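You operate a simulated robot arm through the tools that you are given. There is no shell and no other tool. Be economical: measure what you need, move in short steps, check, and stop when the job is done.

You are at the controls of a simulated robot arm. One attempt, no reset.

## Task
Put the fuse tin and the dry pack box back in the console and close it up.
Fine: both on its shelf; lamp breaker off, door shut, then the isolator on. Set down upright: dry pack box.
Where things are to end (x, y in the base frame): fuse tin within 60 mm of [450, -830]; dry pack box within 60 mm of [450, -970].

Only the result counts: the job must be done as asked and must still hold three seconds after the hand-in. Knocking over, shifting, dropping, spilling or breaking anything else fails it.

## Robot
A 7-joint arm with a two-finger parallel gripper on a trunk, on a base that drives. Base frame: it is fixed to the floor where the robot stands at the start and does not move with it; the origin is under the middle of the robot, x ahead of it, y to its left, z up. Units: mm, rad, N and s.
With the tool pointing down near the work surface it reaches from about 200 to 740 mm from the robot's upright axis, wherever it stands. Its first joint turns from -2.897 to 2.897 rad. Places, roughly: cabinet lamp breaker [500, -1000, 700]; control breaker [500, -900, 700]; isolator handle [700, -1200, 900]; ring breaker [500, -800, 700]; roller breaker [500, -800, 700]; shelf in the console [500, -900, 400]; triangle door [100, -1200, 500]. Payload 1.57 kg.
The TCP is the grasp point between the finger pads, 30 mm short of the fingertips. In the tool frame z runs along the fingers and y along their closing line. The gripper opens to 110 mm. The fingers are 24 mm wide and 12 mm thick; the gripper's body (48 by 112 mm) begins 78 mm behind the TCP.
Orientation is told as [roll, pitch, yaw] about the base's x, y, z axes, in that order, counted from this pose: with the fingers straight down and closing along the base's y, the tool's x points along the base's -x, its y along +y and its z along -z.

## Interface
- The arm moves only by the tool send_rows. Its argument "steps" is a list of rows, each an object (a shift or turn left out is 0, a gripper value left out holds the last) with "delta_pos": the shift along the base's x, y, z in units of 250 mm (1.0 is 250 mm), a list of three; "dr": the turn, a rotation vector about the base's x, y, z in units of 45 degrees (1.0 is 45 degrees), a list of three; "gripper": the opening, from 0 (shut) to 1 (fully open). In form: [{"delta_pos": [tx, ty, tz], "dr": [ax, ay, az], "gripper": gripper}, ...]. A call has 1 to 8 rows; each row is the pose to reach, as a shift and turn from the pose commanded when the call began. A call with a number of a shift or a turn outside -1 to 1 is refused whole. Rows are played at 5 a second. More than 50 mm and 0.15 rad between two rows, or a gripper value outside its range, and nothing of the call is played. A pose out of reach is approached as far as the arm can. The call stops where the force on the tool passes 40 N (or 10 N more than at its start, if that is more) or the arm is blocked; 0.2 s more then pass. Each finger travels about 45 mm/s and halts on what it meets, pressing with about 31 N; the grip force reading is that of the motor and also rises with nothing between the fingers. The clock runs only during rows and for 0.2 s after the last one: add rows that repeat a pose to give the fingers time. The reply holds the time, the measured pose of the TCP, the force on the tool along the base axes, the opening and the grip force, in the units named above and with some noise, with the torque about the TCP (base axes, N m) and any sound that the robot's microphone picked up.
- Cameras (640 x 400 px; columns grow to the right, rows downward): "scene" is now at [-0, 110.5, 1587.1]; the picture's right is [-0.63, -0.77, 0.00], its down [-0.57, 0.47, -0.67] and it looks along [0.52, -0.43, -0.74] (base axes); focal length 266 px, centre (320, 200). "wrist" rides on the gripper at [70, 16, -141] in the tool frame; the picture's right is [-0.23, 0.97, 0.00], its down [-0.86, -0.20, -0.48] and it looks along [-0.47, -0.11, 0.88] (tool axes); focal length 222 px, centre (320, 200). There is no depth. A picture from a camera that has moved, and an enlarged one, comes with that camera's place and axes in the base frame and with its lens. The place of the scene camera against the robot may be out by one fixed shift of up to 12 mm in any direction.
- snapshot(camera): a new picture of that camera. No time passes.
- move_column(by): slides the trunk up (or, below 0, down) by that many mm; the arm and the scene camera ride with it, the base frame stays. It gives what a move gives, with no picture.
- roll_base(legs): drives the robot by 1 to 6 legs, each [ahead, turn to the left] in mm and rad, along the robot's own axes; the way and the turn of a leg run together, so that a leg with both is an arc; at most 1500 mm and 3.142 rad a leg. The arm and the cameras ride along, it lands a little off, and it stops where it bumps. It gives what a move gives.
- aim_head(pan, tilt): turns the head with the scene camera to pan (to the left, within 2.705 rad either way) and tilt (down, from -0.506 to 1.204), counted from straight ahead of the robot. It gives what a move gives.
- enlarge(camera, box): a new picture of the part [left, top, right, bottom] of that camera's present view, enlarged. No time passes.
- finish_job(): hands the job in; it is judged then, once.

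Work in short steps. Places have to be worked out from the pictures, the camera data and where the tool is seen: move nearer, look again, correct. Check each grasp and each placing, and mend what went wrong. You have 120 turns and 82 pictures in all, those below and enlarged ones among them. Open the gripper and draw the arm clear of the work before you hand the job in, unless the task says otherwise; then end with one line.

The tools are called by a JSON object that holds its "fn" and its "kwargs". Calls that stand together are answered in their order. send_rows: Moves the arm, as the interface text tells. Its arguments: {"type":"object","properties":{"steps":{"type":"array"}},"required":["steps"]} The other tools are called the same way: move_column (by) slides the trunk up or down; roll_base (legs) drives the base; aim_head (pan, tilt) turns the head that bears the scene camera; snapshot (camera) takes a picture; enlarge (camera, box) takes an enlarged picture of a part of a camera's view; finish_job () hands the job in.

At the start:

```text
clock: 0.0
eef_pos: [377.4, -299.6, 1148.0]
ee_rot: [0.001, 0.001, 0.0]
wrist_force: [0.3, 0.0, 0.0]
moment: [0.01, -0.01, -0.01]
width: 110.2
grip_force: 0.1
trunk travel left (down, up): [-525.0, 65.0]
robot x, y, heading: [-4.6, 1.4, -0.0]
head pan, tilt: [-0.686, 0.831]
```

scene: 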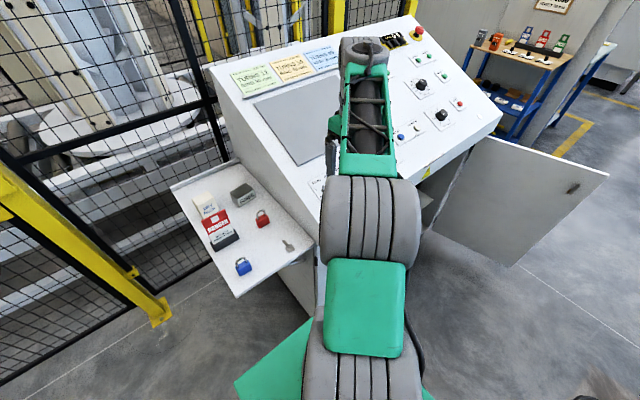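
wrist: 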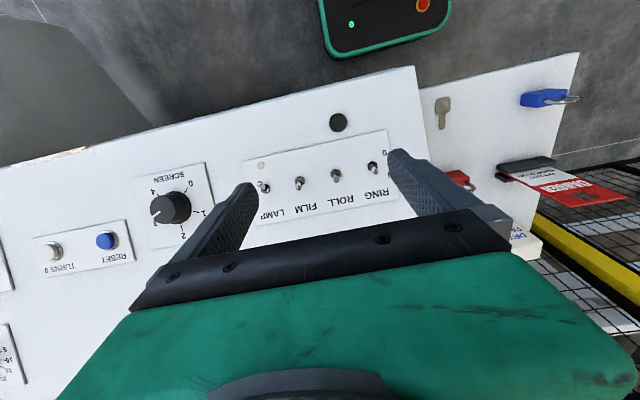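

I'll start by enlarging the current views: the side tray with the small items, and the console's front.

{"fn": "enlarge", "kwargs": {"camera": "scene", "box": [160, 150, 340, 300]}}

{"fn": "enlarge", "kwargs": {"camera": "wrist", "box": [220, 60, 620, 260]}}

{"fn": "enlarge", "kwargs": {"camera": "scene", "box": [380, 10, 620, 270]}}

```text
2.67 times, centred on (250, 225) of scene
camera zoom: at [0.0, 110.5, 1587.1], right [-0.63, -0.77, 0.0], down [-0.57, 0.47, -0.67], along [0.52, -0.43, -0.74], focal length 709 px, centre (507, 133)
```

zoom: 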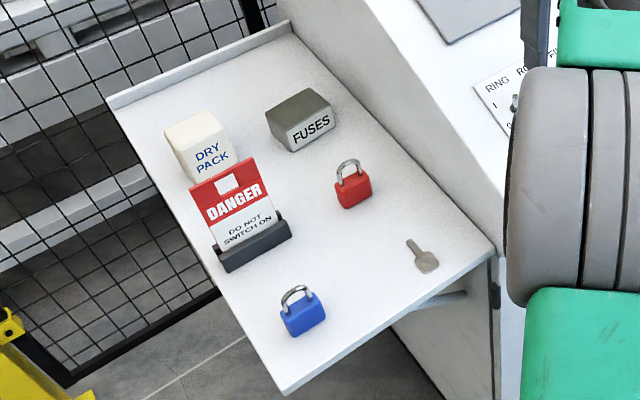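

```text
1.60 times, centred on (420, 160) of wrist
camera zoom: at [306.5, -282.4, 1290.7], right [0.23, 0.97, 0.0], down [0.86, -0.2, 0.48], along [0.47, -0.11, -0.88], focal length 355 px, centre (160, 264)
```

zoom: 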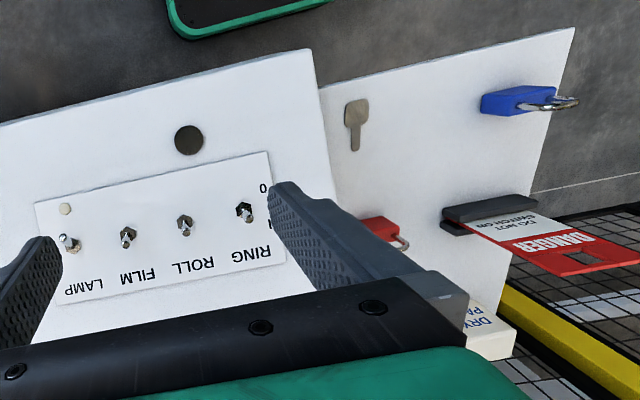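

```text
1.54 times, centred on (500, 140) of scene
camera zoom: at [0.0, 110.5, 1587.1], right [-0.63, -0.77, 0.0], down [-0.57, 0.47, -0.67], along [0.52, -0.43, -0.74], focal length 409 px, centre (43, 292)
```

zoom: 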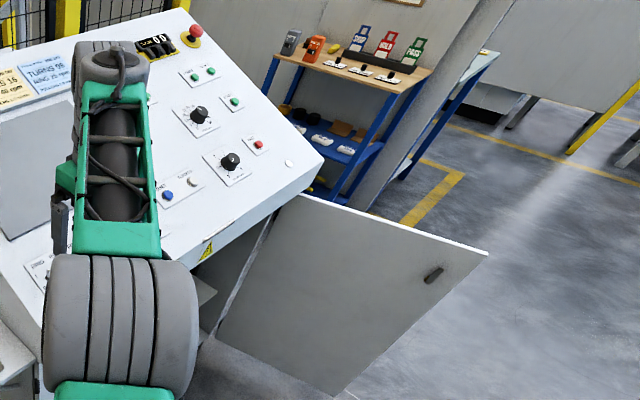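

The key triangulates to about (395,-101,907), so the tray is at z≈905. The tin is near (644,-82) and the box near (662,32). Next I look towards the cabinet and the door on the right.

{"fn": "aim_head", "kwargs": {"pan": -1.2, "tilt": 0.75}}

{"fn": "snapshot", "kwargs": {"camera": "scene"}}

```text
clock: 0.9
eef_pos: [377.5, -298.8, 1149.3]
ee_rot: [-0.001, 0.0, -0.001]
wrist_force: [-0.1, -0.4, 0.9]
moment: [0.01, 0.0, -0.01]
width: 109.9
grip_force: 0.1
trunk travel left (down, up): [-525.0, 65.0]
robot x, y, heading: [1.4, 3.2, 0.002]
head pan, tilt: [-1.201, 0.75]
```

```text
76 pictures are left
camera scene: at [-31.3, 83.4, 1593.5], right [-0.93, -0.36, 0.0], down [-0.25, 0.64, -0.73], along [0.27, -0.68, -0.68], focal length 266 px, centre (320, 200)
```

scene: 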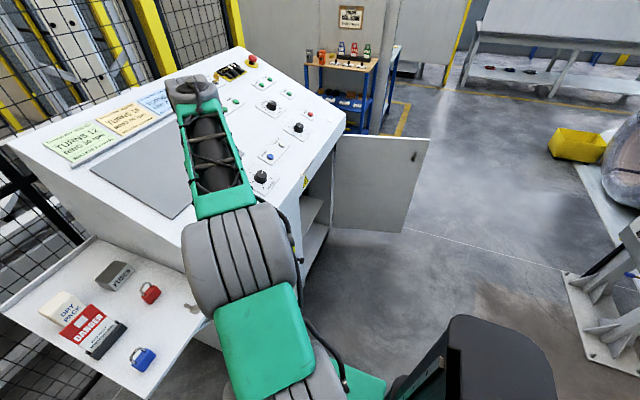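

The cabinet opens at the front on the right, with its door hinged on the far right side. I'll first survey the tray items with the wrist camera, so I move the arm over the tray.

{"fn": "send_rows", "kwargs": {"steps": [{"delta_pos": [0, 0.1, 0.08]}, {"delta_pos": [0.05, 0.25, 0.1]}, {"delta_pos": [0.1, 0.42, 0.1]}, {"delta_pos": [0.18, 0.57, 0.1]}, {"delta_pos": [0.28, 0.7, 0.1]}, {"delta_pos": [0.38, 0.83, 0.1]}, {"delta_pos": [0.48, 0.95, 0.1]}, {"delta_pos": [0.5, 1.0, 0.1]}]}}

{"fn": "snapshot", "kwargs": {"camera": "wrist"}}

{"fn": "aim_head", "kwargs": {"pan": -0.4, "tilt": 0.85}}

{"fn": "snapshot", "kwargs": {"camera": "scene"}}

```text
clock: 2.7
eef_pos: [500.7, -48.5, 1175.5]
ee_rot: [0.001, -0.001, -0.002]
wrist_force: [-0.7, -0.4, -0.3]
moment: [0.01, 0.03, -0.01]
width: 110.2
grip_force: 0.1
trunk travel left (down, up): [-525.0, 65.0]
robot x, y, heading: [-2.4, -1.1, -0.001]
head pan, tilt: [-1.201, 0.75]
```

```text
75 pictures are left
camera wrist: at [429.8, -31.9, 1316.8], right [0.23, 0.97, 0.0], down [0.86, -0.2, 0.48], along [0.47, -0.11, -0.88], focal length 222 px, centre (320, 200)
```

wrist: 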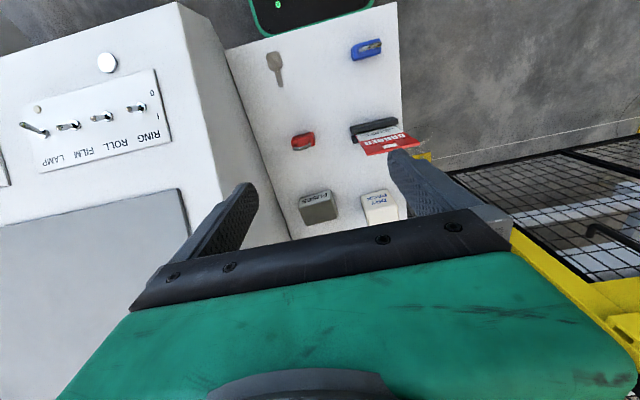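

```text
clock: 3.9
eef_pos: [500.6, -49.3, 1175.4]
ee_rot: [0.0, -0.001, 0.0]
wrist_force: [-0.4, 0.2, -0.4]
moment: [0.0, 0.01, -0.01]
width: 110.0
grip_force: 0.1
trunk travel left (down, up): [-525.0, 65.0]
robot x, y, heading: [0.3, -1.9, -0.003]
head pan, tilt: [-0.4, 0.85]
```

```text
74 pictures are left
camera scene: at [10.7, 130.2, 1585.5], right [-0.39, -0.92, 0.0], down [-0.69, 0.29, -0.66], along [0.61, -0.26, -0.75], focal length 266 px, centre (320, 200)
```

scene: 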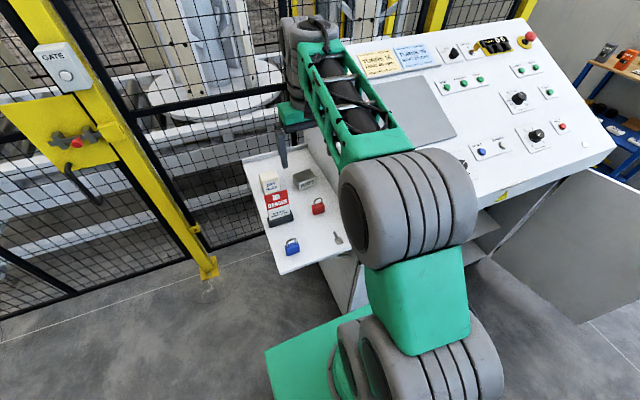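

I zoom in on the two items to get their edges.

{"fn": "enlarge", "kwargs": {"camera": "wrist", "box": [240, 110, 440, 250]}}

{"fn": "enlarge", "kwargs": {"camera": "scene", "box": [240, 150, 360, 280]}}

```text
2.86 times, centred on (340, 180) of wrist
camera zoom: at [429.4, -32.6, 1316.9], right [0.23, 0.97, 0.0], down [0.86, -0.2, 0.48], along [0.47, -0.11, -0.88], focal length 635 px, centre (263, 257)
```

zoom: 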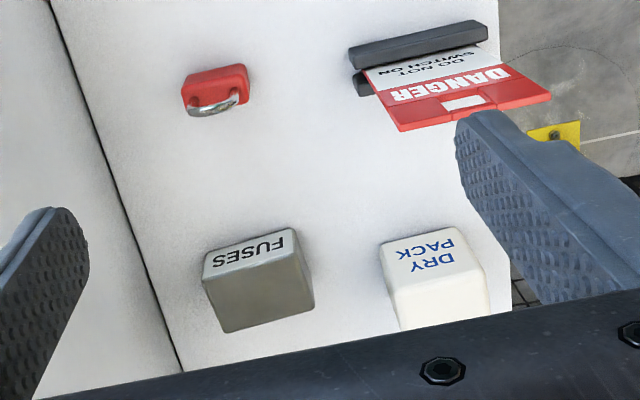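

```text
3.08 times, centred on (300, 215) of scene
camera zoom: at [10.7, 130.2, 1585.5], right [-0.39, -0.92, 0.0], down [-0.69, 0.29, -0.66], along [0.61, -0.26, -0.75], focal length 818 px, centre (382, 154)
```

zoom: 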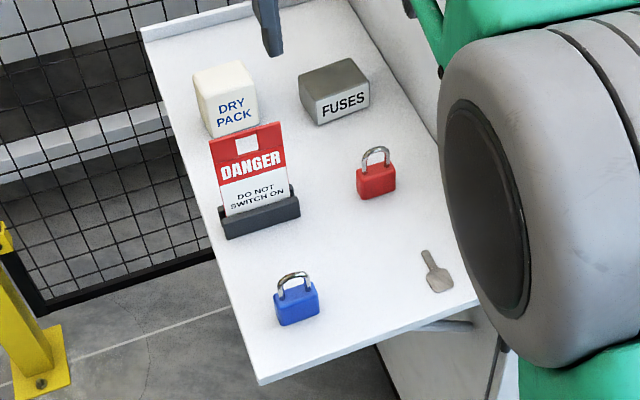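

Triangulation puts the tin at about x 624–669, y −116…−54, top z≈957. The box is at about y 0…57 with its front at x≈650. A DANGER sign stands near (530,40) and reaches z≈1044. I tilt the tool 30° forward and go to a pre-grasp above and in front of the tin.

{"fn": "send_rows", "kwargs": {"steps": [{"delta_pos": [0.05, -0.1, 0], "dr": [0, -0.167, 0], "gripper": 0.82}, {"delta_pos": [0.13, -0.143, -0.13], "dr": [0, -0.333, 0]}, {"delta_pos": [0.23, -0.143, -0.27], "dr": [0, -0.5, 0]}, {"delta_pos": [0.3, -0.143, -0.4], "dr": [0, -0.667, 0]}, {"delta_pos": [0.338, -0.143, -0.5], "dr": [0, -0.667, 0]}]}}

{"fn": "snapshot", "kwargs": {"camera": "wrist"}}

{"fn": "snapshot", "kwargs": {"camera": "scene"}}

```text
clock: 5.1
eef_pos: [587.3, -86.9, 1048.9]
ee_rot: [0.001, -0.523, -0.001]
wrist_force: [-0.5, 0.3, -0.7]
moment: [-0.04, -0.03, 0.01]
width: 90.2
grip_force: 0.0
trunk travel left (down, up): [-525.0, 65.0]
robot x, y, heading: [0.1, -2.6, -0.004]
head pan, tilt: [-0.4, 0.85]
```

```text
71 pictures are left
camera wrist: at [455.8, -68.3, 1135.9], right [0.2, 0.97, 0.11], down [0.5, -0.2, 0.84], along [0.84, -0.11, -0.53], focal length 222 px, centre (320, 200)
```

wrist: 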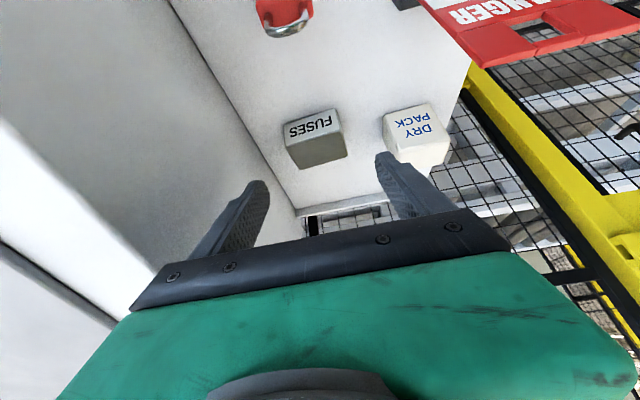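

```text
70 pictures are left
camera scene: at [10.8, 130.3, 1585.6], right [-0.39, -0.92, 0.0], down [-0.69, 0.29, -0.66], along [0.61, -0.26, -0.75], focal length 266 px, centre (320, 200)
```

scene: 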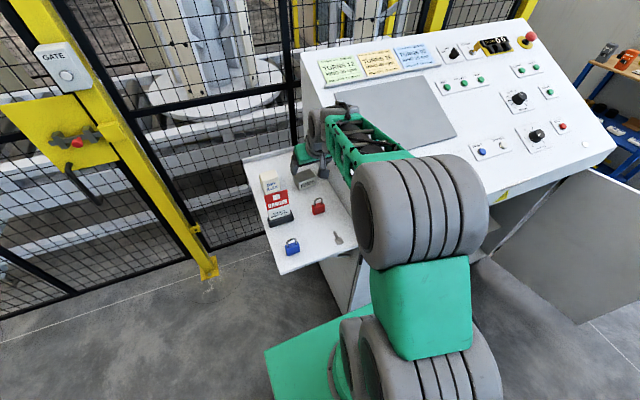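

The tin lies between the fingers' lines as computed. I advance along the tool axis to the grasp and close.

{"fn": "send_rows", "kwargs": {"steps": [{"delta_pos": [0.08, -0.004, -0.14]}, {"delta_pos": [0.16, -0.004, -0.28]}, {"delta_pos": [0.21, -0.004, -0.37]}, {"delta_pos": [0.236, -0.004, -0.42]}, {"delta_pos": [0.236, -0.004, -0.42]}]}}

{"fn": "enlarge", "kwargs": {"camera": "scene", "box": [240, 110, 360, 230]}}

```text
clock: 6.3
eef_pos: [646.0, -85.9, 942.8]
ee_rot: [0.0, -0.524, 0.0]
wrist_force: [-0.1, 0.8, -0.6]
moment: [-0.03, -0.01, -0.02]
width: 90.2
grip_force: 0.1
trunk travel left (down, up): [-525.0, 65.0]
robot x, y, heading: [3.3, -0.0, 0.007]
head pan, tilt: [-0.4, 0.85]
```

```text
3.33 times, centred on (300, 170) of scene
camera zoom: at [10.8, 130.3, 1585.5], right [-0.39, -0.92, 0.0], down [-0.69, 0.29, -0.66], along [0.61, -0.26, -0.75], focal length 886 px, centre (387, 300)
```

zoom: 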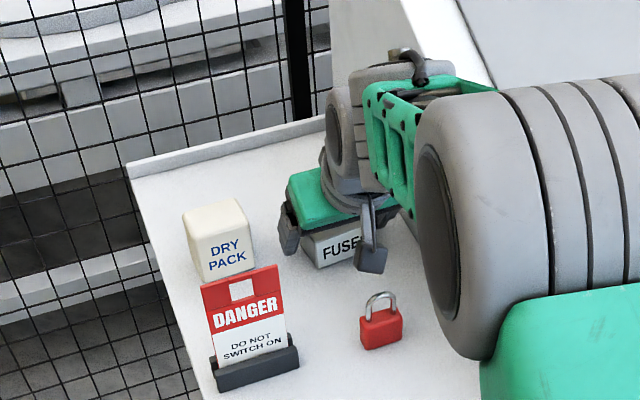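

Fingers straddle the tin, so I close and lift slightly.

{"fn": "send_rows", "kwargs": {"steps": [{"gripper": 0.3}, {"gripper": 0.3}, {"gripper": 0.3}, {"delta_pos": [0, 0, 0.0], "gripper": 0.3}, {"delta_pos": [0, 0, 0.0], "gripper": 0.3}]}}

{"fn": "send_rows", "kwargs": {"steps": [{"delta_pos": [0, 0, 0.1]}, {"delta_pos": [-0.02, 0, 0.25]}, {"delta_pos": [-0.08, 0, 0.4]}, {"delta_pos": [-0.2, 0, 0.55]}, {"delta_pos": [-0.3, 0, 0.7]}, {"delta_pos": [-0.45, 0, 0.8]}, {"delta_pos": [-0.6, 0, 0.85]}]}}

{"fn": "snapshot", "kwargs": {"camera": "wrist"}}

```text
clock: 7.5
eef_pos: [646.7, -85.9, 943.5]
ee_rot: [0.002, -0.523, 0.001]
wrist_force: [-0.3, -0.1, 1.7]
moment: [0.02, -0.13, 0.0]
width: 69.7
grip_force: 30.6
trunk travel left (down, up): [-525.0, 65.0]
robot x, y, heading: [2.3, -0.4, -0.006]
head pan, tilt: [-0.4, 0.85]
```

```text
clock: 9.1
eef_pos: [496.8, -86.2, 1157.0]
ee_rot: [0.001, -0.523, -0.001]
wrist_force: [0.2, 0.0, -1.7]
moment: [-0.02, 0.01, 0.02]
width: 69.5
grip_force: 31.1
trunk travel left (down, up): [-525.0, 65.0]
robot x, y, heading: [-1.9, 0.3, -0.001]
head pan, tilt: [-0.4, 0.85]
```

```text
68 pictures are left
camera wrist: at [364.6, -68.4, 1245.8], right [0.2, 0.97, 0.11], down [0.5, -0.2, 0.84], along [0.84, -0.11, -0.53], focal length 222 px, centre (320, 200)
```

wrist: 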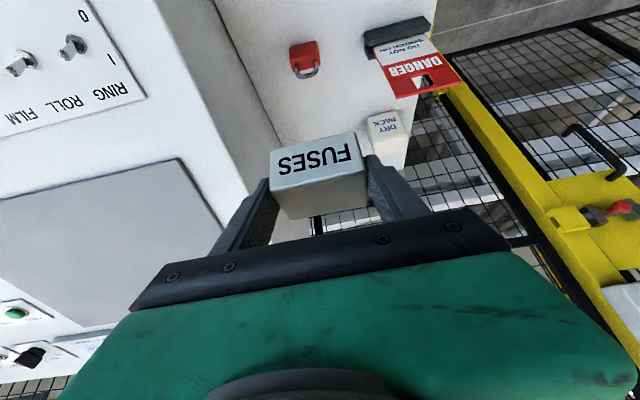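

The tin is held (69.6 mm opening). I tuck the arm in, then back off and drive round to stand in front of the cabinet at about (−350, −880).

{"fn": "send_rows", "kwargs": {"steps": [{"delta_pos": [-0.15, 0.05, 0.05]}, {"delta_pos": [-0.3, 0.1, 0.1]}, {"delta_pos": [-0.45, 0.2, 0.1]}]}}

{"fn": "roll_base", "kwargs": {"legs": [[-350, 0], [0, -1.571], [880, 0], [0, 1.571]]}}

{"fn": "aim_head", "kwargs": {"pan": -0.3, "tilt": 0.75}}

{"fn": "snapshot", "kwargs": {"camera": "scene"}}

```text
clock: 9.9
eef_pos: [383.9, -41.1, 1167.4]
ee_rot: [0.013, -0.485, -0.02]
wrist_force: [0.7, -0.9, -1.3]
moment: [0.05, 0.08, 0.02]
width: 69.6
grip_force: 31.1
trunk travel left (down, up): [-525.0, 65.0]
robot x, y, heading: [-0.0, -0.9, -0.0]
head pan, tilt: [-0.4, 0.85]
```

```text
clock: 23.9
eef_pos: [89.4, -899.6, 1168.1]
ee_rot: [0.012, -0.487, 0.039]
wrist_force: [0.0, 0.2, -1.9]
moment: [-0.01, 0.03, 0.0]
width: 69.7
grip_force: 31.2
trunk travel left (down, up): [-525.0, 65.0]
robot x, y, heading: [-296.4, -880.4, 0.049]
head pan, tilt: [-0.4, 0.85]
```

```text
clock: 24.6
eef_pos: [89.0, -900.0, 1165.2]
ee_rot: [0.012, -0.482, 0.039]
wrist_force: [0.2, -0.5, -1.1]
moment: [-0.03, 0.05, 0.01]
width: 69.4
grip_force: 31.0
trunk travel left (down, up): [-525.0, 65.0]
robot x, y, heading: [-297.6, -878.6, 0.05]
head pan, tilt: [-0.3, 0.75]
```

```text
67 pictures are left
camera scene: at [-285.0, -743.6, 1593.1], right [-0.25, -0.97, 0.0], down [-0.66, 0.17, -0.73], along [0.71, -0.18, -0.68], focal length 266 px, centre (320, 200)
```

scene: 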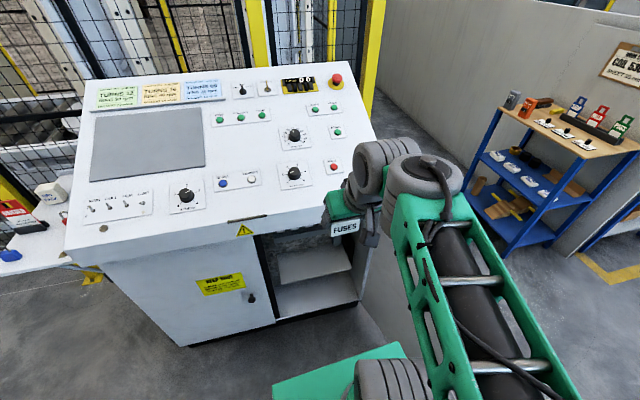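

Robot is now in front. The tin is still held, and the right bay is open with shelves inside. I lower the trunk so the camera can see inside.

{"fn": "move_column", "kwargs": {"by": -450}}

{"fn": "aim_head", "kwargs": {"pan": -0.15, "tilt": 0.45}}

{"fn": "snapshot", "kwargs": {"camera": "scene"}}

{"fn": "snapshot", "kwargs": {"camera": "wrist"}}

```text
refused: -450 is not a number from -400 to 400
```

```text
clock: 25.4
eef_pos: [89.3, -899.2, 1166.7]
ee_rot: [0.012, -0.483, 0.037]
wrist_force: [0.2, 0.1, -1.8]
moment: [-0.03, 0.02, 0.01]
width: 69.7
grip_force: 30.9
trunk travel left (down, up): [-525.0, 65.0]
robot x, y, heading: [-298.2, -878.5, 0.056]
head pan, tilt: [-0.15, 0.45]
```

```text
66 pictures are left
camera scene: at [-273.7, -732.3, 1620.0], right [-0.1, -0.99, 0.0], down [-0.43, 0.04, -0.9], along [0.9, -0.09, -0.44], focal length 266 px, centre (320, 200)
```

scene: 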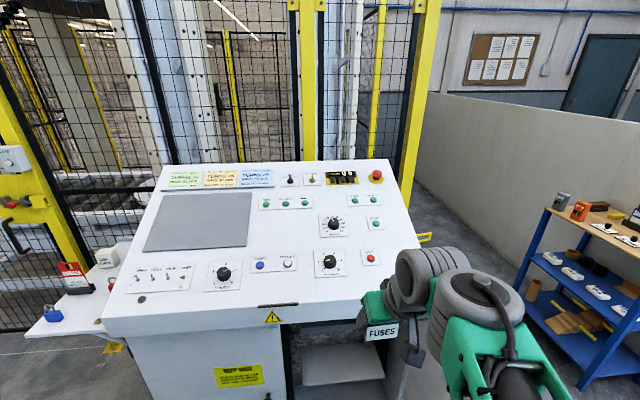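

```text
65 pictures are left
camera wrist: at [-39.6, -889.6, 1259.7], right [0.16, 0.98, 0.12], down [0.54, -0.18, 0.82], along [0.82, -0.07, -0.56], focal length 222 px, centre (320, 200)
```

wrist: 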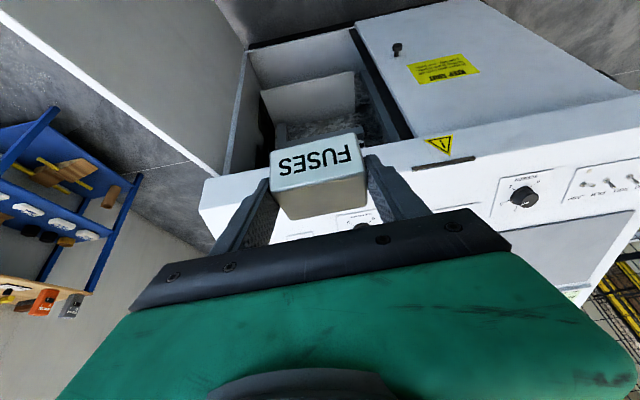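

The trunk step limit is 400 mm, so I lower it 400.

{"fn": "move_column", "kwargs": {"by": -400}}

{"fn": "snapshot", "kwargs": {"camera": "scene"}}

{"fn": "snapshot", "kwargs": {"camera": "wrist"}}

```text
clock: 27.1
eef_pos: [-10.2, -878.7, 868.4]
ee_rot: [0.123, -0.076, 0.006]
wrist_force: [0.0, -0.2, -2.0]
moment: [-0.04, 0.02, -0.01]
width: 69.7
grip_force: 30.8
trunk travel left (down, up): [-389.0, 201.0]
robot x, y, heading: [-297.0, -883.9, 0.048]
head pan, tilt: [-0.15, 0.45]
stopped: the arm was blocked; the commanded pose is now the measured one
```

```text
64 pictures are left
camera scene: at [-273.6, -732.7, 1484.6], right [-0.1, -0.99, 0.0], down [-0.43, 0.04, -0.9], along [0.9, -0.09, -0.44], focal length 266 px, centre (320, 200)
```

scene: 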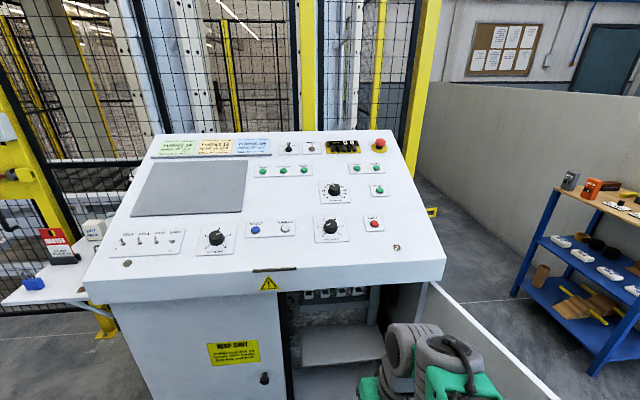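

```text
63 pictures are left
camera wrist: at [-91.0, -878.3, 1005.0], right [0.21, 0.97, 0.14], down [0.82, -0.25, 0.51], along [0.53, 0.0, -0.85], focal length 222 px, centre (320, 200)
```

wrist: 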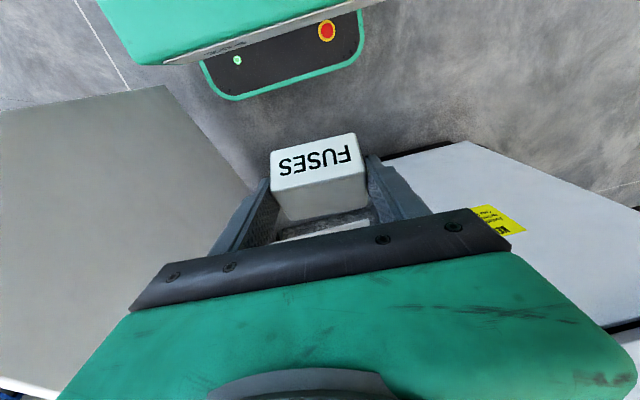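

The folded arm got blocked by itself and swung, but the tin is still held. The breakers are visible at the top of the open bay. I extend the arm forward again and restore the 30° tilt before lowering further.

{"fn": "send_rows", "kwargs": {"steps": [{"delta_pos": [0.1, 0, 0.05], "dr": [-0.03, -0.14, 0]}, {"delta_pos": [0.22, 0, 0.1], "dr": [-0.07, -0.28, 0]}, {"delta_pos": [0.35, 0, 0.12], "dr": [-0.11, -0.42, 0]}, {"delta_pos": [0.48, 0, 0.12], "dr": [-0.15, -0.57, 0]}, {"delta_pos": [0.6, 0, 0.12], "dr": [-0.15, -0.57, 0]}]}}

{"fn": "snapshot", "kwargs": {"camera": "scene"}}

```text
clock: 28.3
eef_pos: [141.5, -879.8, 903.5]
ee_rot: [-0.019, -0.539, 0.051]
wrist_force: [-0.5, 0.1, -0.8]
moment: [0.02, 0.02, 0.01]
width: 69.5
grip_force: 30.9
trunk travel left (down, up): [-389.0, 201.0]
robot x, y, heading: [-295.1, -880.2, 0.048]
head pan, tilt: [-0.15, 0.45]
```

```text
62 pictures are left
camera scene: at [-273.9, -732.3, 1483.2], right [-0.1, -0.99, 0.0], down [-0.43, 0.04, -0.9], along [0.9, -0.09, -0.44], focal length 266 px, centre (320, 200)
```

scene: 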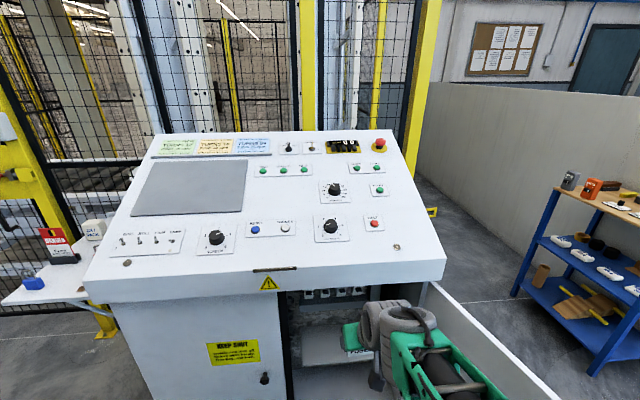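

Now I lower the trunk further with the arm extended, and look into the bay.

{"fn": "move_column", "kwargs": {"by": -300}}

{"fn": "aim_head", "kwargs": {"pan": -0.15, "tilt": 0.65}}

{"fn": "snapshot", "kwargs": {"camera": "scene"}}

{"fn": "snapshot", "kwargs": {"camera": "wrist"}}

```text
clock: 31.3
eef_pos: [140.0, -879.8, 602.7]
ee_rot: [-0.016, -0.535, 0.049]
wrist_force: [0.8, -0.3, -1.3]
moment: [0.0, 0.02, -0.01]
width: 69.7
grip_force: 30.9
trunk travel left (down, up): [-89.0, 501.0]
robot x, y, heading: [-299.3, -880.4, 0.046]
head pan, tilt: [-0.15, 0.45]
```

```text
clock: 32.0
eef_pos: [140.7, -880.1, 601.8]
ee_rot: [-0.019, -0.533, 0.049]
wrist_force: [-0.3, 0.1, -1.7]
moment: [0.02, 0.01, -0.01]
width: 69.7
grip_force: 31.0
trunk travel left (down, up): [-89.0, 501.0]
robot x, y, heading: [-297.0, -881.1, 0.05]
head pan, tilt: [-0.15, 0.649]
```

```text
61 pictures are left
camera scene: at [-278.7, -731.7, 1166.4], right [-0.1, -0.99, 0.0], down [-0.6, 0.06, -0.8], along [0.79, -0.08, -0.6], focal length 266 px, centre (320, 200)
```

scene: 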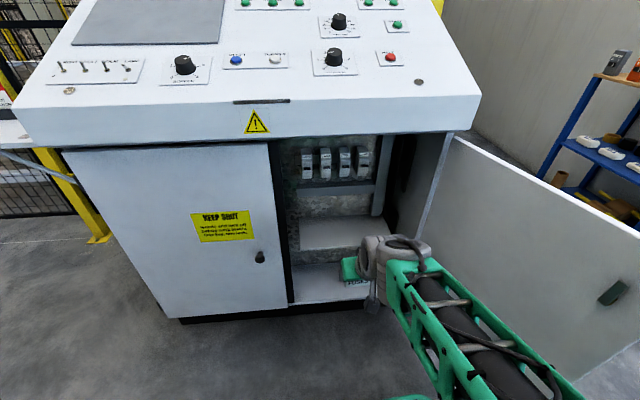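

```text
60 pictures are left
camera wrist: at [6.9, -865.8, 688.3], right [0.16, 0.98, 0.1], down [0.5, -0.17, 0.85], along [0.85, -0.08, -0.52], focal length 222 px, centre (320, 200)
```

wrist: 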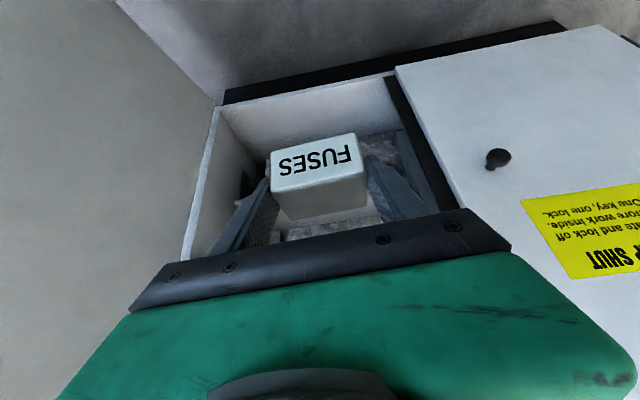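

{"fn": "enlarge", "kwargs": {"camera": "scene", "box": [260, 120, 480, 310]}}

```text
2.11 times, centred on (370, 215) of scene
camera zoom: at [-278.7, -731.7, 1166.4], right [-0.1, -0.99, 0.0], down [-0.6, 0.06, -0.8], along [0.79, -0.08, -0.6], focal length 560 px, centre (215, 168)
```

zoom: 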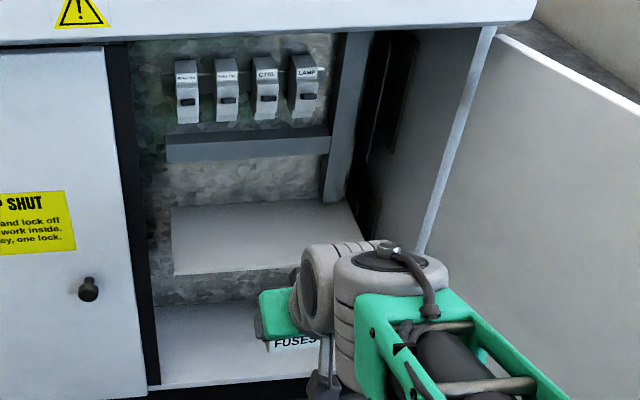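

Shelf triangulates to z≈395, front edge x≈420, y from about −730 to −1080. The LAMP breaker is the rightmost of four on the back wall. I roll forward 130 mm so the shelf comes in reach.

{"fn": "roll_base", "kwargs": {"legs": [[130, -0.05]]}}

{"fn": "snapshot", "kwargs": {"camera": "scene"}}

```text
clock: 33.3
eef_pos: [268.8, -898.3, 602.6]
ee_rot: [-0.017, -0.535, -0.002]
wrist_force: [0.3, -0.4, -2.2]
moment: [-0.03, 0.03, -0.02]
width: 69.6
grip_force: 30.7
trunk travel left (down, up): [-89.0, 501.0]
robot x, y, heading: [-167.7, -877.8, -0.001]
head pan, tilt: [-0.15, 0.649]
```

```text
58 pictures are left
camera scene: at [-141.7, -729.9, 1166.4], right [-0.15, -0.99, 0.0], down [-0.6, 0.09, -0.8], along [0.79, -0.12, -0.6], focal length 266 px, centre (320, 200)
```

scene: 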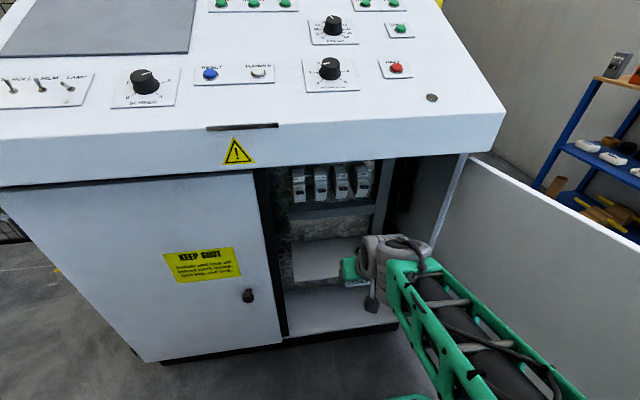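

Pose is square to the console. I move the tin in above its spot on the shelf, stopping at z≈480 to check.

{"fn": "send_rows", "kwargs": {"steps": [{"delta_pos": [0.1, 0.07, -0.06], "dr": [0.022, 0.014, 0]}, {"delta_pos": [0.25, 0.14, -0.14], "dr": [0.022, 0.014, 0]}, {"delta_pos": [0.4, 0.2, -0.22], "dr": [0.022, 0.014, 0]}, {"delta_pos": [0.55, 0.273, -0.3], "dr": [0.022, 0.014, 0]}, {"delta_pos": [0.7, 0.273, -0.4], "dr": [0.022, 0.014, 0]}, {"delta_pos": [0.765, 0.273, -0.49], "dr": [0.022, 0.014, 0]}, {"delta_pos": [0.765, 0.273, -0.49], "dr": [0.022, 0.014, 0]}]}}

{"fn": "snapshot", "kwargs": {"camera": "wrist"}}

{"fn": "enlarge", "kwargs": {"camera": "scene", "box": [220, 120, 480, 340]}}

```text
clock: 34.9
eef_pos: [463.1, -830.7, 478.5]
ee_rot: [0.003, -0.523, -0.013]
wrist_force: [-0.4, -0.7, -1.8]
moment: [-0.02, 0.06, 0.01]
width: 69.7
grip_force: 30.5
trunk travel left (down, up): [-89.0, 501.0]
robot x, y, heading: [-168.6, -878.4, -0.002]
head pan, tilt: [-0.15, 0.649]
```

```text
57 pictures are left
camera wrist: at [331.5, -811.9, 566.1], right [0.21, 0.97, 0.12], down [0.5, -0.21, 0.84], along [0.84, -0.12, -0.53], focal length 222 px, centre (320, 200)
```

wrist: 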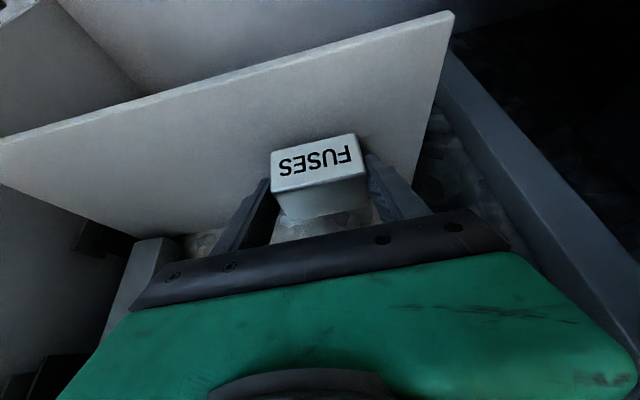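

```text
1.82 times, centred on (350, 230) of scene
camera zoom: at [-141.6, -729.9, 1166.4], right [-0.15, -0.99, 0.0], down [-0.6, 0.09, -0.8], along [0.79, -0.12, -0.6], focal length 483 px, centre (266, 146)
```

zoom: 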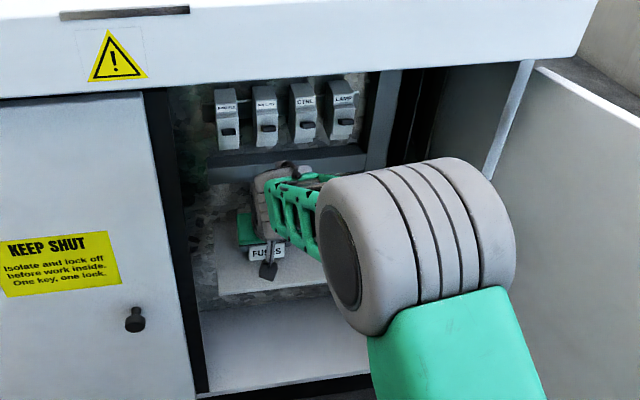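

The shelf lies under the tin, front edge x≈410. I descend gently and watch for contact.

{"fn": "send_rows", "kwargs": {"steps": [{"delta_pos": [0, 0, -0.08]}, {"delta_pos": [0, 0, -0.14]}, {"delta_pos": [0, 0, -0.16]}, {"delta_pos": [0, 0, -0.16]}]}}

{"fn": "enlarge", "kwargs": {"camera": "wrist", "box": [220, 80, 460, 250]}}

```text
clock: 35.5
eef_pos: [469.5, -829.1, 457.7]
ee_rot: [0.006, -0.548, -0.014]
wrist_force: [-2.7, 0.5, 13.0]
moment: [-0.52, 0.07, -0.29]
width: 69.6
grip_force: 31.0
trunk travel left (down, up): [-89.0, 501.0]
robot x, y, heading: [-166.3, -877.5, -0.003]
head pan, tilt: [-0.15, 0.649]
stopped in row 3: the force on the tool passed its limit at 53 N (the readings are from after the stop); the commanded pose is now the measured one
```

```text
2.35 times, centred on (340, 165) of wrist
camera zoom: at [335.6, -811.1, 541.8], right [0.2, 0.97, 0.12], down [0.48, -0.21, 0.85], along [0.85, -0.12, -0.51], focal length 523 px, centre (273, 282)
```

zoom: 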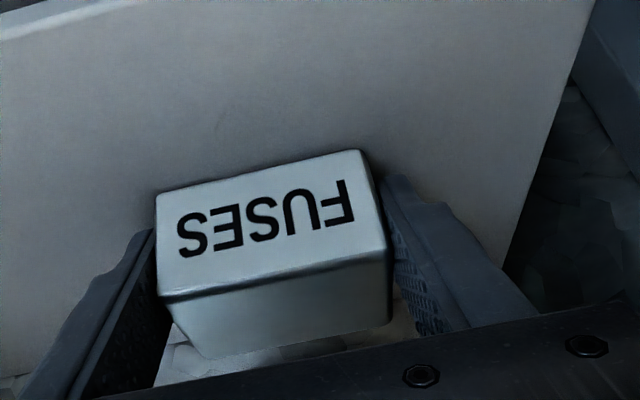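

Contact came at TCP z≈457, so the shelf is nearer z≈418, and the tin sits on it. I relieve the slight tilt, open the fingers, and back out along the tool axis.

{"fn": "send_rows", "kwargs": {"steps": [{"delta_pos": [-0.01, 0, 0.004], "dr": [0, 0.03, 0]}, {"delta_pos": [-0.01, 0, 0.004], "dr": [0, 0.03, 0]}, {"delta_pos": [-0.01, 0, 0.004], "dr": [0, 0.03, 0], "gripper": 0.8}, {"delta_pos": [-0.01, 0, 0.004], "dr": [0, 0.03, 0], "gripper": 0.8}, {"delta_pos": [-0.01, 0, 0.004], "dr": [0, 0.03, 0], "gripper": 0.8}]}}

{"fn": "enlarge", "kwargs": {"camera": "wrist", "box": [220, 80, 460, 250]}}

```text
clock: 36.7
eef_pos: [466.7, -829.0, 456.7]
ee_rot: [0.005, -0.522, -0.013]
wrist_force: [7.5, 17.0, 21.9]
moment: [-0.34, -0.34, 0.39]
width: 72.9
grip_force: 0.1
trunk travel left (down, up): [-89.0, 501.0]
robot x, y, heading: [-164.7, -879.1, 0.0]
head pan, tilt: [-0.15, 0.649]
```

```text
2.35 times, centred on (340, 165) of wrist
camera zoom: at [335.0, -810.9, 545.3], right [0.21, 0.97, 0.12], down [0.5, -0.21, 0.84], along [0.84, -0.11, -0.53], focal length 523 px, centre (273, 282)
```

zoom: 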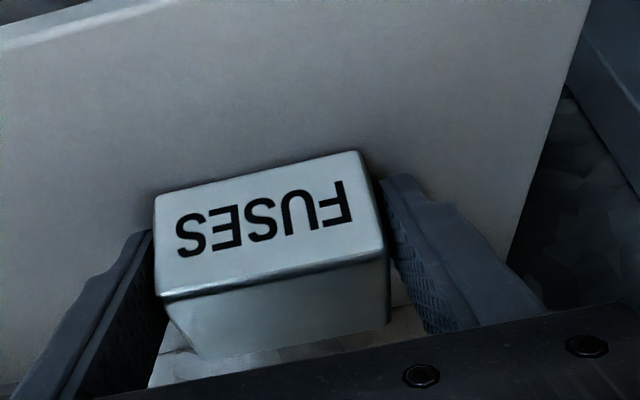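

The fingers stopped at 73 mm with side force, so something resists. I look from the scene camera before moving.

{"fn": "enlarge", "kwargs": {"camera": "scene", "box": [260, 150, 400, 290]}}

{"fn": "snapshot", "kwargs": {"camera": "wrist"}}

```text
2.86 times, centred on (330, 220) of scene
camera zoom: at [-143.2, -729.3, 1166.5], right [-0.15, -0.99, 0.0], down [-0.6, 0.09, -0.8], along [0.79, -0.12, -0.6], focal length 759 px, centre (291, 143)
```

zoom: 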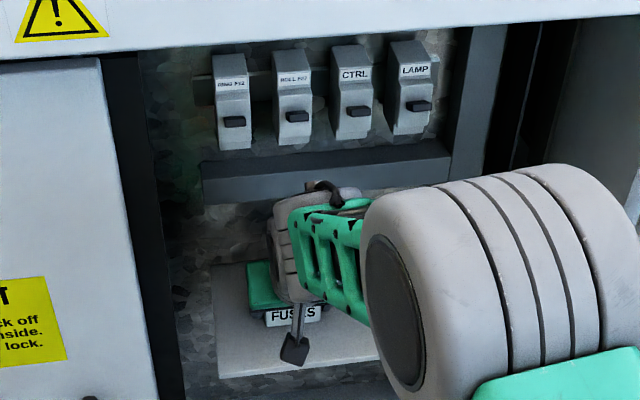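

```text
52 pictures are left
camera wrist: at [335.0, -810.9, 545.3], right [0.21, 0.97, 0.12], down [0.5, -0.21, 0.84], along [0.84, -0.11, -0.53], focal length 222 px, centre (320, 200)
```

wrist: 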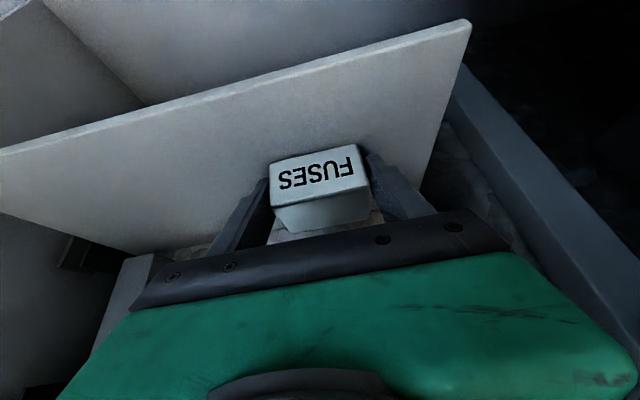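

Likely the fingertips themselves press on the shelf (22 N up) and friction holds them. I raise a few mm while commanding open.

{"fn": "send_rows", "kwargs": {"steps": [{"delta_pos": [0, 0, 0.012], "gripper": 0.8}, {"delta_pos": [0, 0, 0.024], "gripper": 0.8}, {"delta_pos": [0, 0, 0.028], "gripper": 0.8}, {"delta_pos": [0, 0, 0.028], "gripper": 0.8}]}}

{"fn": "enlarge", "kwargs": {"camera": "wrist", "box": [220, 80, 460, 250]}}

```text
clock: 37.7
eef_pos: [463.8, -830.5, 460.0]
ee_rot: [0.002, -0.513, -0.012]
wrist_force: [0.6, -0.4, -0.2]
moment: [0.0, 0.01, -0.01]
width: 88.1
grip_force: 0.1
trunk travel left (down, up): [-89.0, 501.0]
robot x, y, heading: [-168.4, -876.1, -0.003]
head pan, tilt: [-0.15, 0.649]
```

```text
2.35 times, centred on (340, 165) of wrist
camera zoom: at [333.3, -811.7, 549.3], right [0.21, 0.97, 0.11], down [0.51, -0.21, 0.84], along [0.84, -0.12, -0.54], focal length 523 px, centre (273, 282)
```

zoom: 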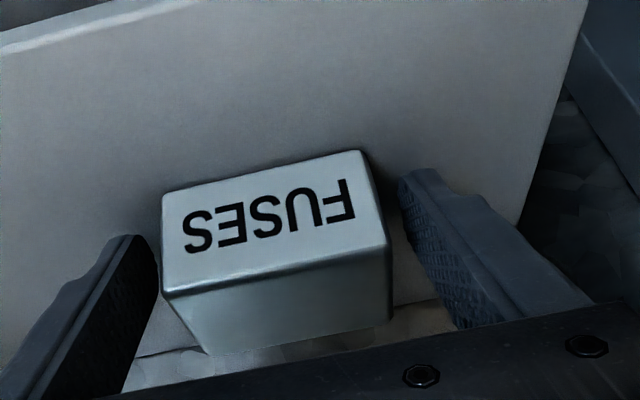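

Tin is released at (464, −830) and standing free. I back out along the tool axis and then out of the bay.

{"fn": "send_rows", "kwargs": {"steps": [{"delta_pos": [-0.08, 0, 0.14]}, {"delta_pos": [-0.16, 0, 0.28]}, {"delta_pos": [-0.24, 0, 0.42]}, {"delta_pos": [-0.4, -0.1, 0.5]}, {"delta_pos": [-0.55, -0.2, 0.6]}, {"delta_pos": [-0.7, -0.3, 0.68], "gripper": 0.2}, {"delta_pos": [-0.85, -0.4, 0.72], "gripper": 0.0}]}}

{"fn": "snapshot", "kwargs": {"camera": "wrist"}}

{"fn": "send_rows", "kwargs": {"steps": [{"dr": [0, -0.16, 0]}, {"dr": [0, -0.32, 0]}, {"dr": [0, -0.48, 0]}, {"dr": [0, -0.64, 0]}, {"dr": [0, -0.8, 0]}, {"dr": [0, -0.96, 0]}, {"dr": [0, -1, 0]}]}}

{"fn": "snapshot", "kwargs": {"camera": "wrist"}}

```text
refused: row 4 steps farther than a row can; nothing moved
```

```text
50 pictures are left
camera wrist: at [333.3, -811.7, 549.3], right [0.21, 0.97, 0.11], down [0.51, -0.21, 0.84], along [0.84, -0.12, -0.54], focal length 222 px, centre (320, 200)
```

wrist: 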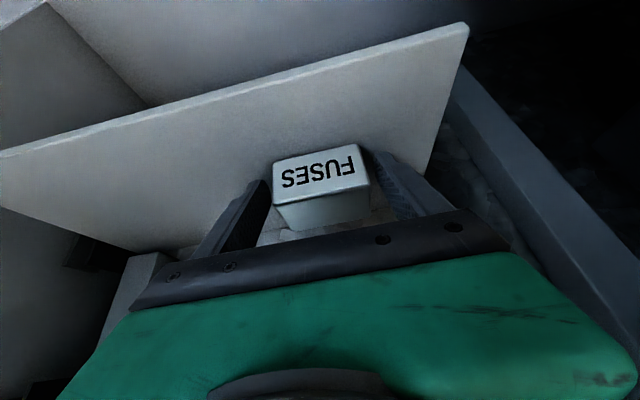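

```text
clock: 39.3
eef_pos: [465.5, -830.0, 461.4]
ee_rot: [0.035, -1.303, -0.04]
wrist_force: [-0.7, 0.7, 0.6]
moment: [0.0, -0.01, 0.02]
width: 88.1
grip_force: 0.1
trunk travel left (down, up): [-89.0, 501.0]
robot x, y, heading: [-160.9, -877.0, -0.001]
head pan, tilt: [-0.15, 0.649]
```

```text
49 pictures are left
camera wrist: at [309.5, -810.7, 433.0], right [0.06, 0.97, 0.23], down [-0.24, -0.21, 0.95], along [0.97, -0.12, 0.22], focal length 222 px, centre (320, 200)
```

wrist: 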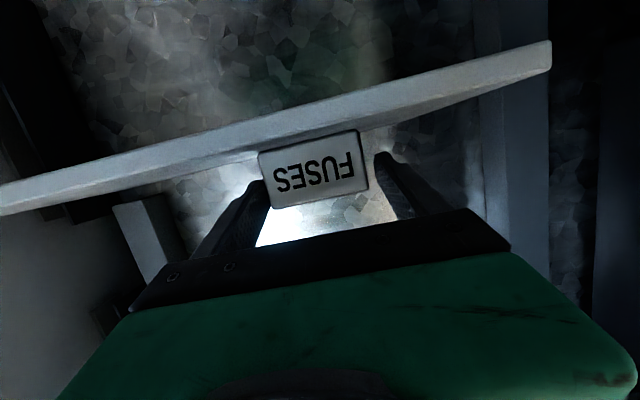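

The first call was refused (row too long) and the rotation ran in place, but no contact forces resulted and the tin still stands between the fingers. I now back straight out along the present tool axis.

{"fn": "send_rows", "kwargs": {"steps": [{"delta_pos": [-0.14, 0, 0.04]}, {"delta_pos": [-0.28, 0, 0.08]}, {"delta_pos": [-0.42, 0, 0.12]}, {"delta_pos": [-0.58, 0, 0.16]}, {"delta_pos": [-0.7, -0.05, 0.28]}, {"delta_pos": [-0.75, -0.12, 0.45]}, {"delta_pos": [-0.75, -0.25, 0.58]}, {"delta_pos": [-0.75, -0.4, 0.68]}]}}

{"fn": "snapshot", "kwargs": {"camera": "wrist"}}

{"fn": "enlarge", "kwargs": {"camera": "scene", "box": [240, 130, 420, 290]}}

```text
clock: 41.2
eef_pos: [243.9, -728.5, 570.9]
ee_rot: [0.228, -1.159, 0.296]
wrist_force: [-0.8, 0.6, 0.5]
moment: [0.03, -0.01, 0.0]
width: 88.3
grip_force: 0.1
trunk travel left (down, up): [-89.0, 501.0]
robot x, y, heading: [-164.4, -878.1, -0.007]
head pan, tilt: [-0.15, 0.649]
stopped in row 8: the arm was blocked; the commanded pose is now the measured one
```

```text
48 pictures are left
camera wrist: at [97.9, -788.5, 563.7], right [-0.38, 0.88, 0.3], down [0.05, -0.3, 0.95], along [0.92, 0.38, 0.08], focal length 222 px, centre (320, 200)
```

wrist: 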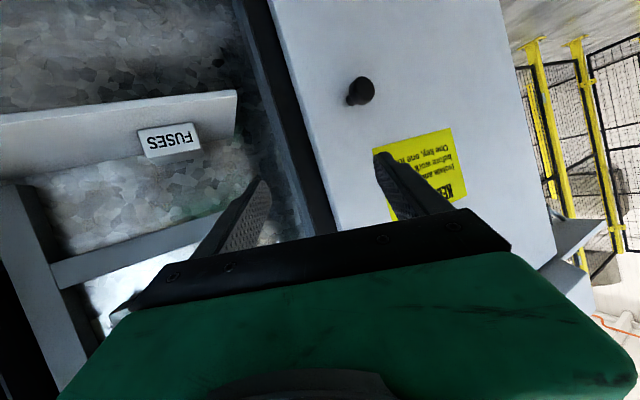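

```text
2.50 times, centred on (330, 210) of scene
camera zoom: at [-130.0, -732.4, 1163.3], right [-0.15, -0.99, 0.0], down [-0.61, 0.09, -0.79], along [0.78, -0.12, -0.61], focal length 664 px, centre (295, 175)
```

zoom: 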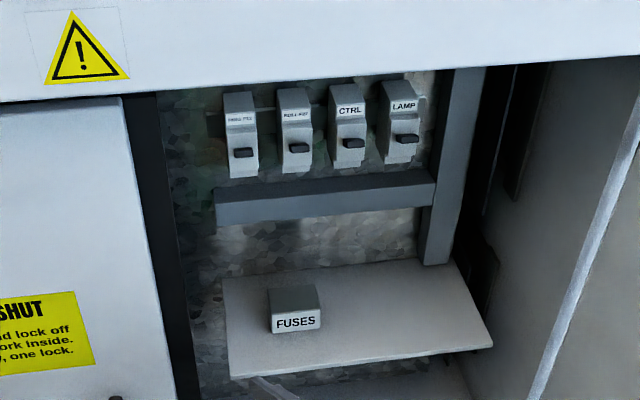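

Tin is standing well on the shelf. The arm hit its folded limit while close in, so I bring it round to face the breaker bay at a more comfortable distance, first sideways and then forward.

{"fn": "send_rows", "kwargs": {"steps": [{"delta_pos": [0.02, -0.18, 0.03], "dr": [0, -0.03, -0.11], "gripper": 0.5}, {"delta_pos": [0.06, -0.35, 0.06], "dr": [0, -0.06, -0.22], "gripper": 0.0}, {"delta_pos": [0.14, -0.52, 0.09], "dr": [0, -0.1, -0.34], "gripper": 0.0}, {"delta_pos": [0.24, -0.68, 0.13], "dr": [0, -0.13, -0.45]}, {"delta_pos": [0.34, -0.8, 0.18], "dr": [0, -0.17, -0.56]}, {"delta_pos": [0.44, -0.83, 0.23], "dr": [0, -0.2, -0.675]}, {"delta_pos": [0.5, -0.83, 0.27], "dr": [0, -0.2, -0.675]}]}}

{"fn": "snapshot", "kwargs": {"camera": "wrist"}}

```text
clock: 41.6
eef_pos: [199.5, -682.0, 557.7]
ee_rot: [0.315, -1.117, 0.407]
wrist_force: [-1.0, 1.1, 0.6]
moment: [-0.01, -0.02, -0.01]
width: 49.3
grip_force: 0.2
trunk travel left (down, up): [-89.0, 501.0]
robot x, y, heading: [-167.8, -878.4, -0.005]
head pan, tilt: [-0.15, 0.649]
stopped in row 2: the arm was blocked; the commanded pose is now the measured one
```

```text
46 pictures are left
camera wrist: at [66.3, -768.6, 556.4], right [-0.52, 0.78, 0.34], down [0.15, -0.3, 0.94], along [0.84, 0.54, 0.04], focal length 222 px, centre (320, 200)
```

wrist: 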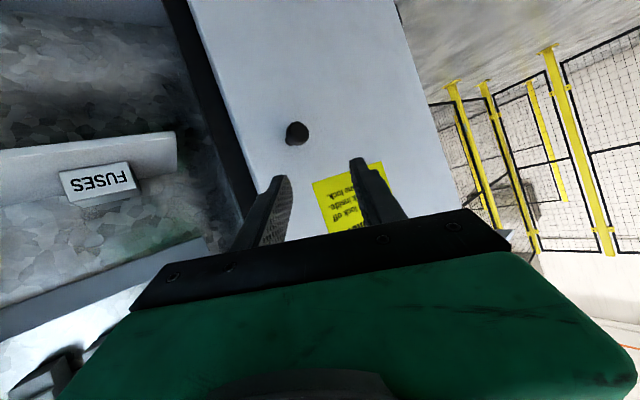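

The arm drifted the wrong way, so I look at its configuration first.

{"fn": "aim_head", "kwargs": {"pan": -0.1, "tilt": 1.0}}

{"fn": "snapshot", "kwargs": {"camera": "scene"}}

```text
clock: 42.5
eef_pos: [196.8, -680.8, 557.6]
ee_rot: [0.314, -1.114, 0.411]
wrist_force: [-0.7, -0.2, 0.2]
moment: [0.0, 0.02, -0.02]
width: 0.1
grip_force: 13.8
trunk travel left (down, up): [-89.0, 501.0]
robot x, y, heading: [-169.5, -876.4, -0.001]
head pan, tilt: [-0.099, 1.0]
```

```text
45 pictures are left
camera scene: at [-146.5, -724.3, 1137.9], right [-0.1, -0.99, 0.0], down [-0.84, 0.09, -0.53], along [0.53, -0.06, -0.85], focal length 266 px, centre (320, 200)
```

scene: 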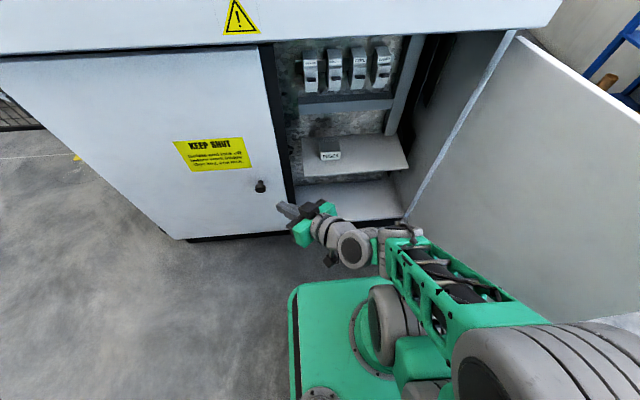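

The elbow is swung out to the right. I try pure translation forward/right without rotation to unfold it.

{"fn": "send_rows", "kwargs": {"steps": [{"delta_pos": [0.1, 0, 0.04]}, {"delta_pos": [0.2, -0.1, 0.08]}, {"delta_pos": [0.3, -0.22, 0.12]}, {"delta_pos": [0.36, -0.38, 0.16]}, {"delta_pos": [0.4, -0.55, 0.2]}]}}

{"fn": "snapshot", "kwargs": {"camera": "scene"}}

```text
clock: 43.7
eef_pos: [296.8, -821.9, 614.8]
ee_rot: [0.293, -1.129, 0.424]
wrist_force: [0.1, 0.5, 0.2]
moment: [-0.01, 0.01, 0.01]
width: 0.0
grip_force: 21.6
trunk travel left (down, up): [-89.0, 501.0]
robot x, y, heading: [-164.5, -875.1, -0.006]
head pan, tilt: [-0.099, 1.0]
```

```text
44 pictures are left
camera scene: at [-158.1, -723.5, 1138.7], right [-0.1, -0.99, 0.0], down [-0.84, 0.09, -0.54], along [0.54, -0.06, -0.84], focal length 266 px, centre (320, 200)
```

scene: 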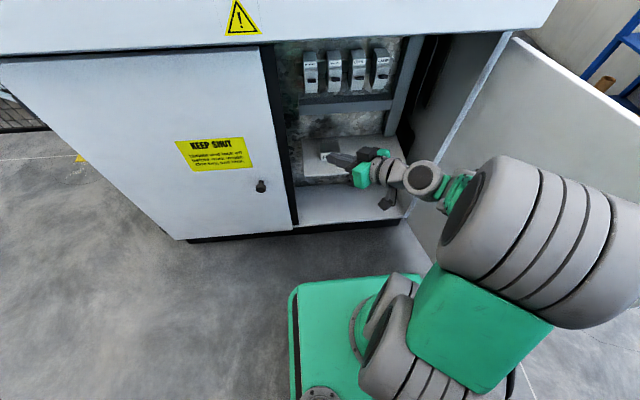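

It unfolds. Now I turn the tool to face straight into the bay (≈43° to the right) while shifting toward y −930.

{"fn": "send_rows", "kwargs": {"steps": [{"delta_pos": [0.0, -0.1, 0.02], "dr": [0, 0, -0.18]}, {"delta_pos": [0.02, -0.2, 0.04], "dr": [0, 0, -0.36]}, {"delta_pos": [0.06, -0.3, 0.06], "dr": [0, 0, -0.54]}, {"delta_pos": [0.1, -0.4, 0.08], "dr": [0, 0, -0.72]}, {"delta_pos": [0.14, -0.45, 0.1], "dr": [0, 0, -0.9]}, {"delta_pos": [0.17, -0.45, 0.1], "dr": [0, 0, -0.95]}]}}

{"fn": "snapshot", "kwargs": {"camera": "wrist"}}

```text
clock: 45.1
eef_pos: [337.6, -933.0, 640.1]
ee_rot: [0.295, -1.129, -0.327]
wrist_force: [-0.9, 0.1, -0.2]
moment: [0.01, -0.01, -0.03]
width: 0.0
grip_force: 21.0
trunk travel left (down, up): [-89.0, 501.0]
robot x, y, heading: [-169.1, -876.3, -0.006]
head pan, tilt: [-0.099, 1.0]
```

```text
43 pictures are left
camera wrist: at [180.4, -906.1, 637.6], right [0.15, 0.93, 0.33], down [-0.1, -0.31, 0.94], along [0.98, -0.17, 0.05], focal length 222 px, centre (320, 200)
```

wrist: 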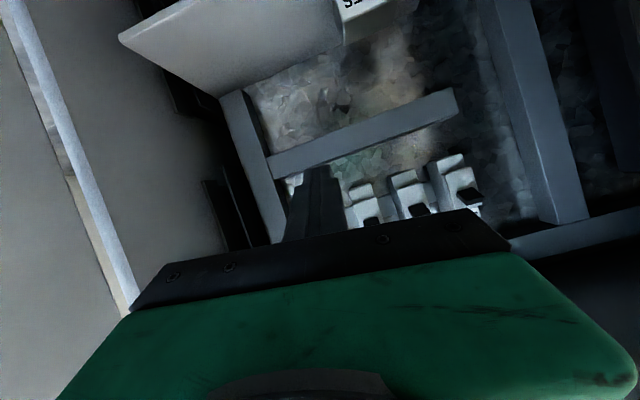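

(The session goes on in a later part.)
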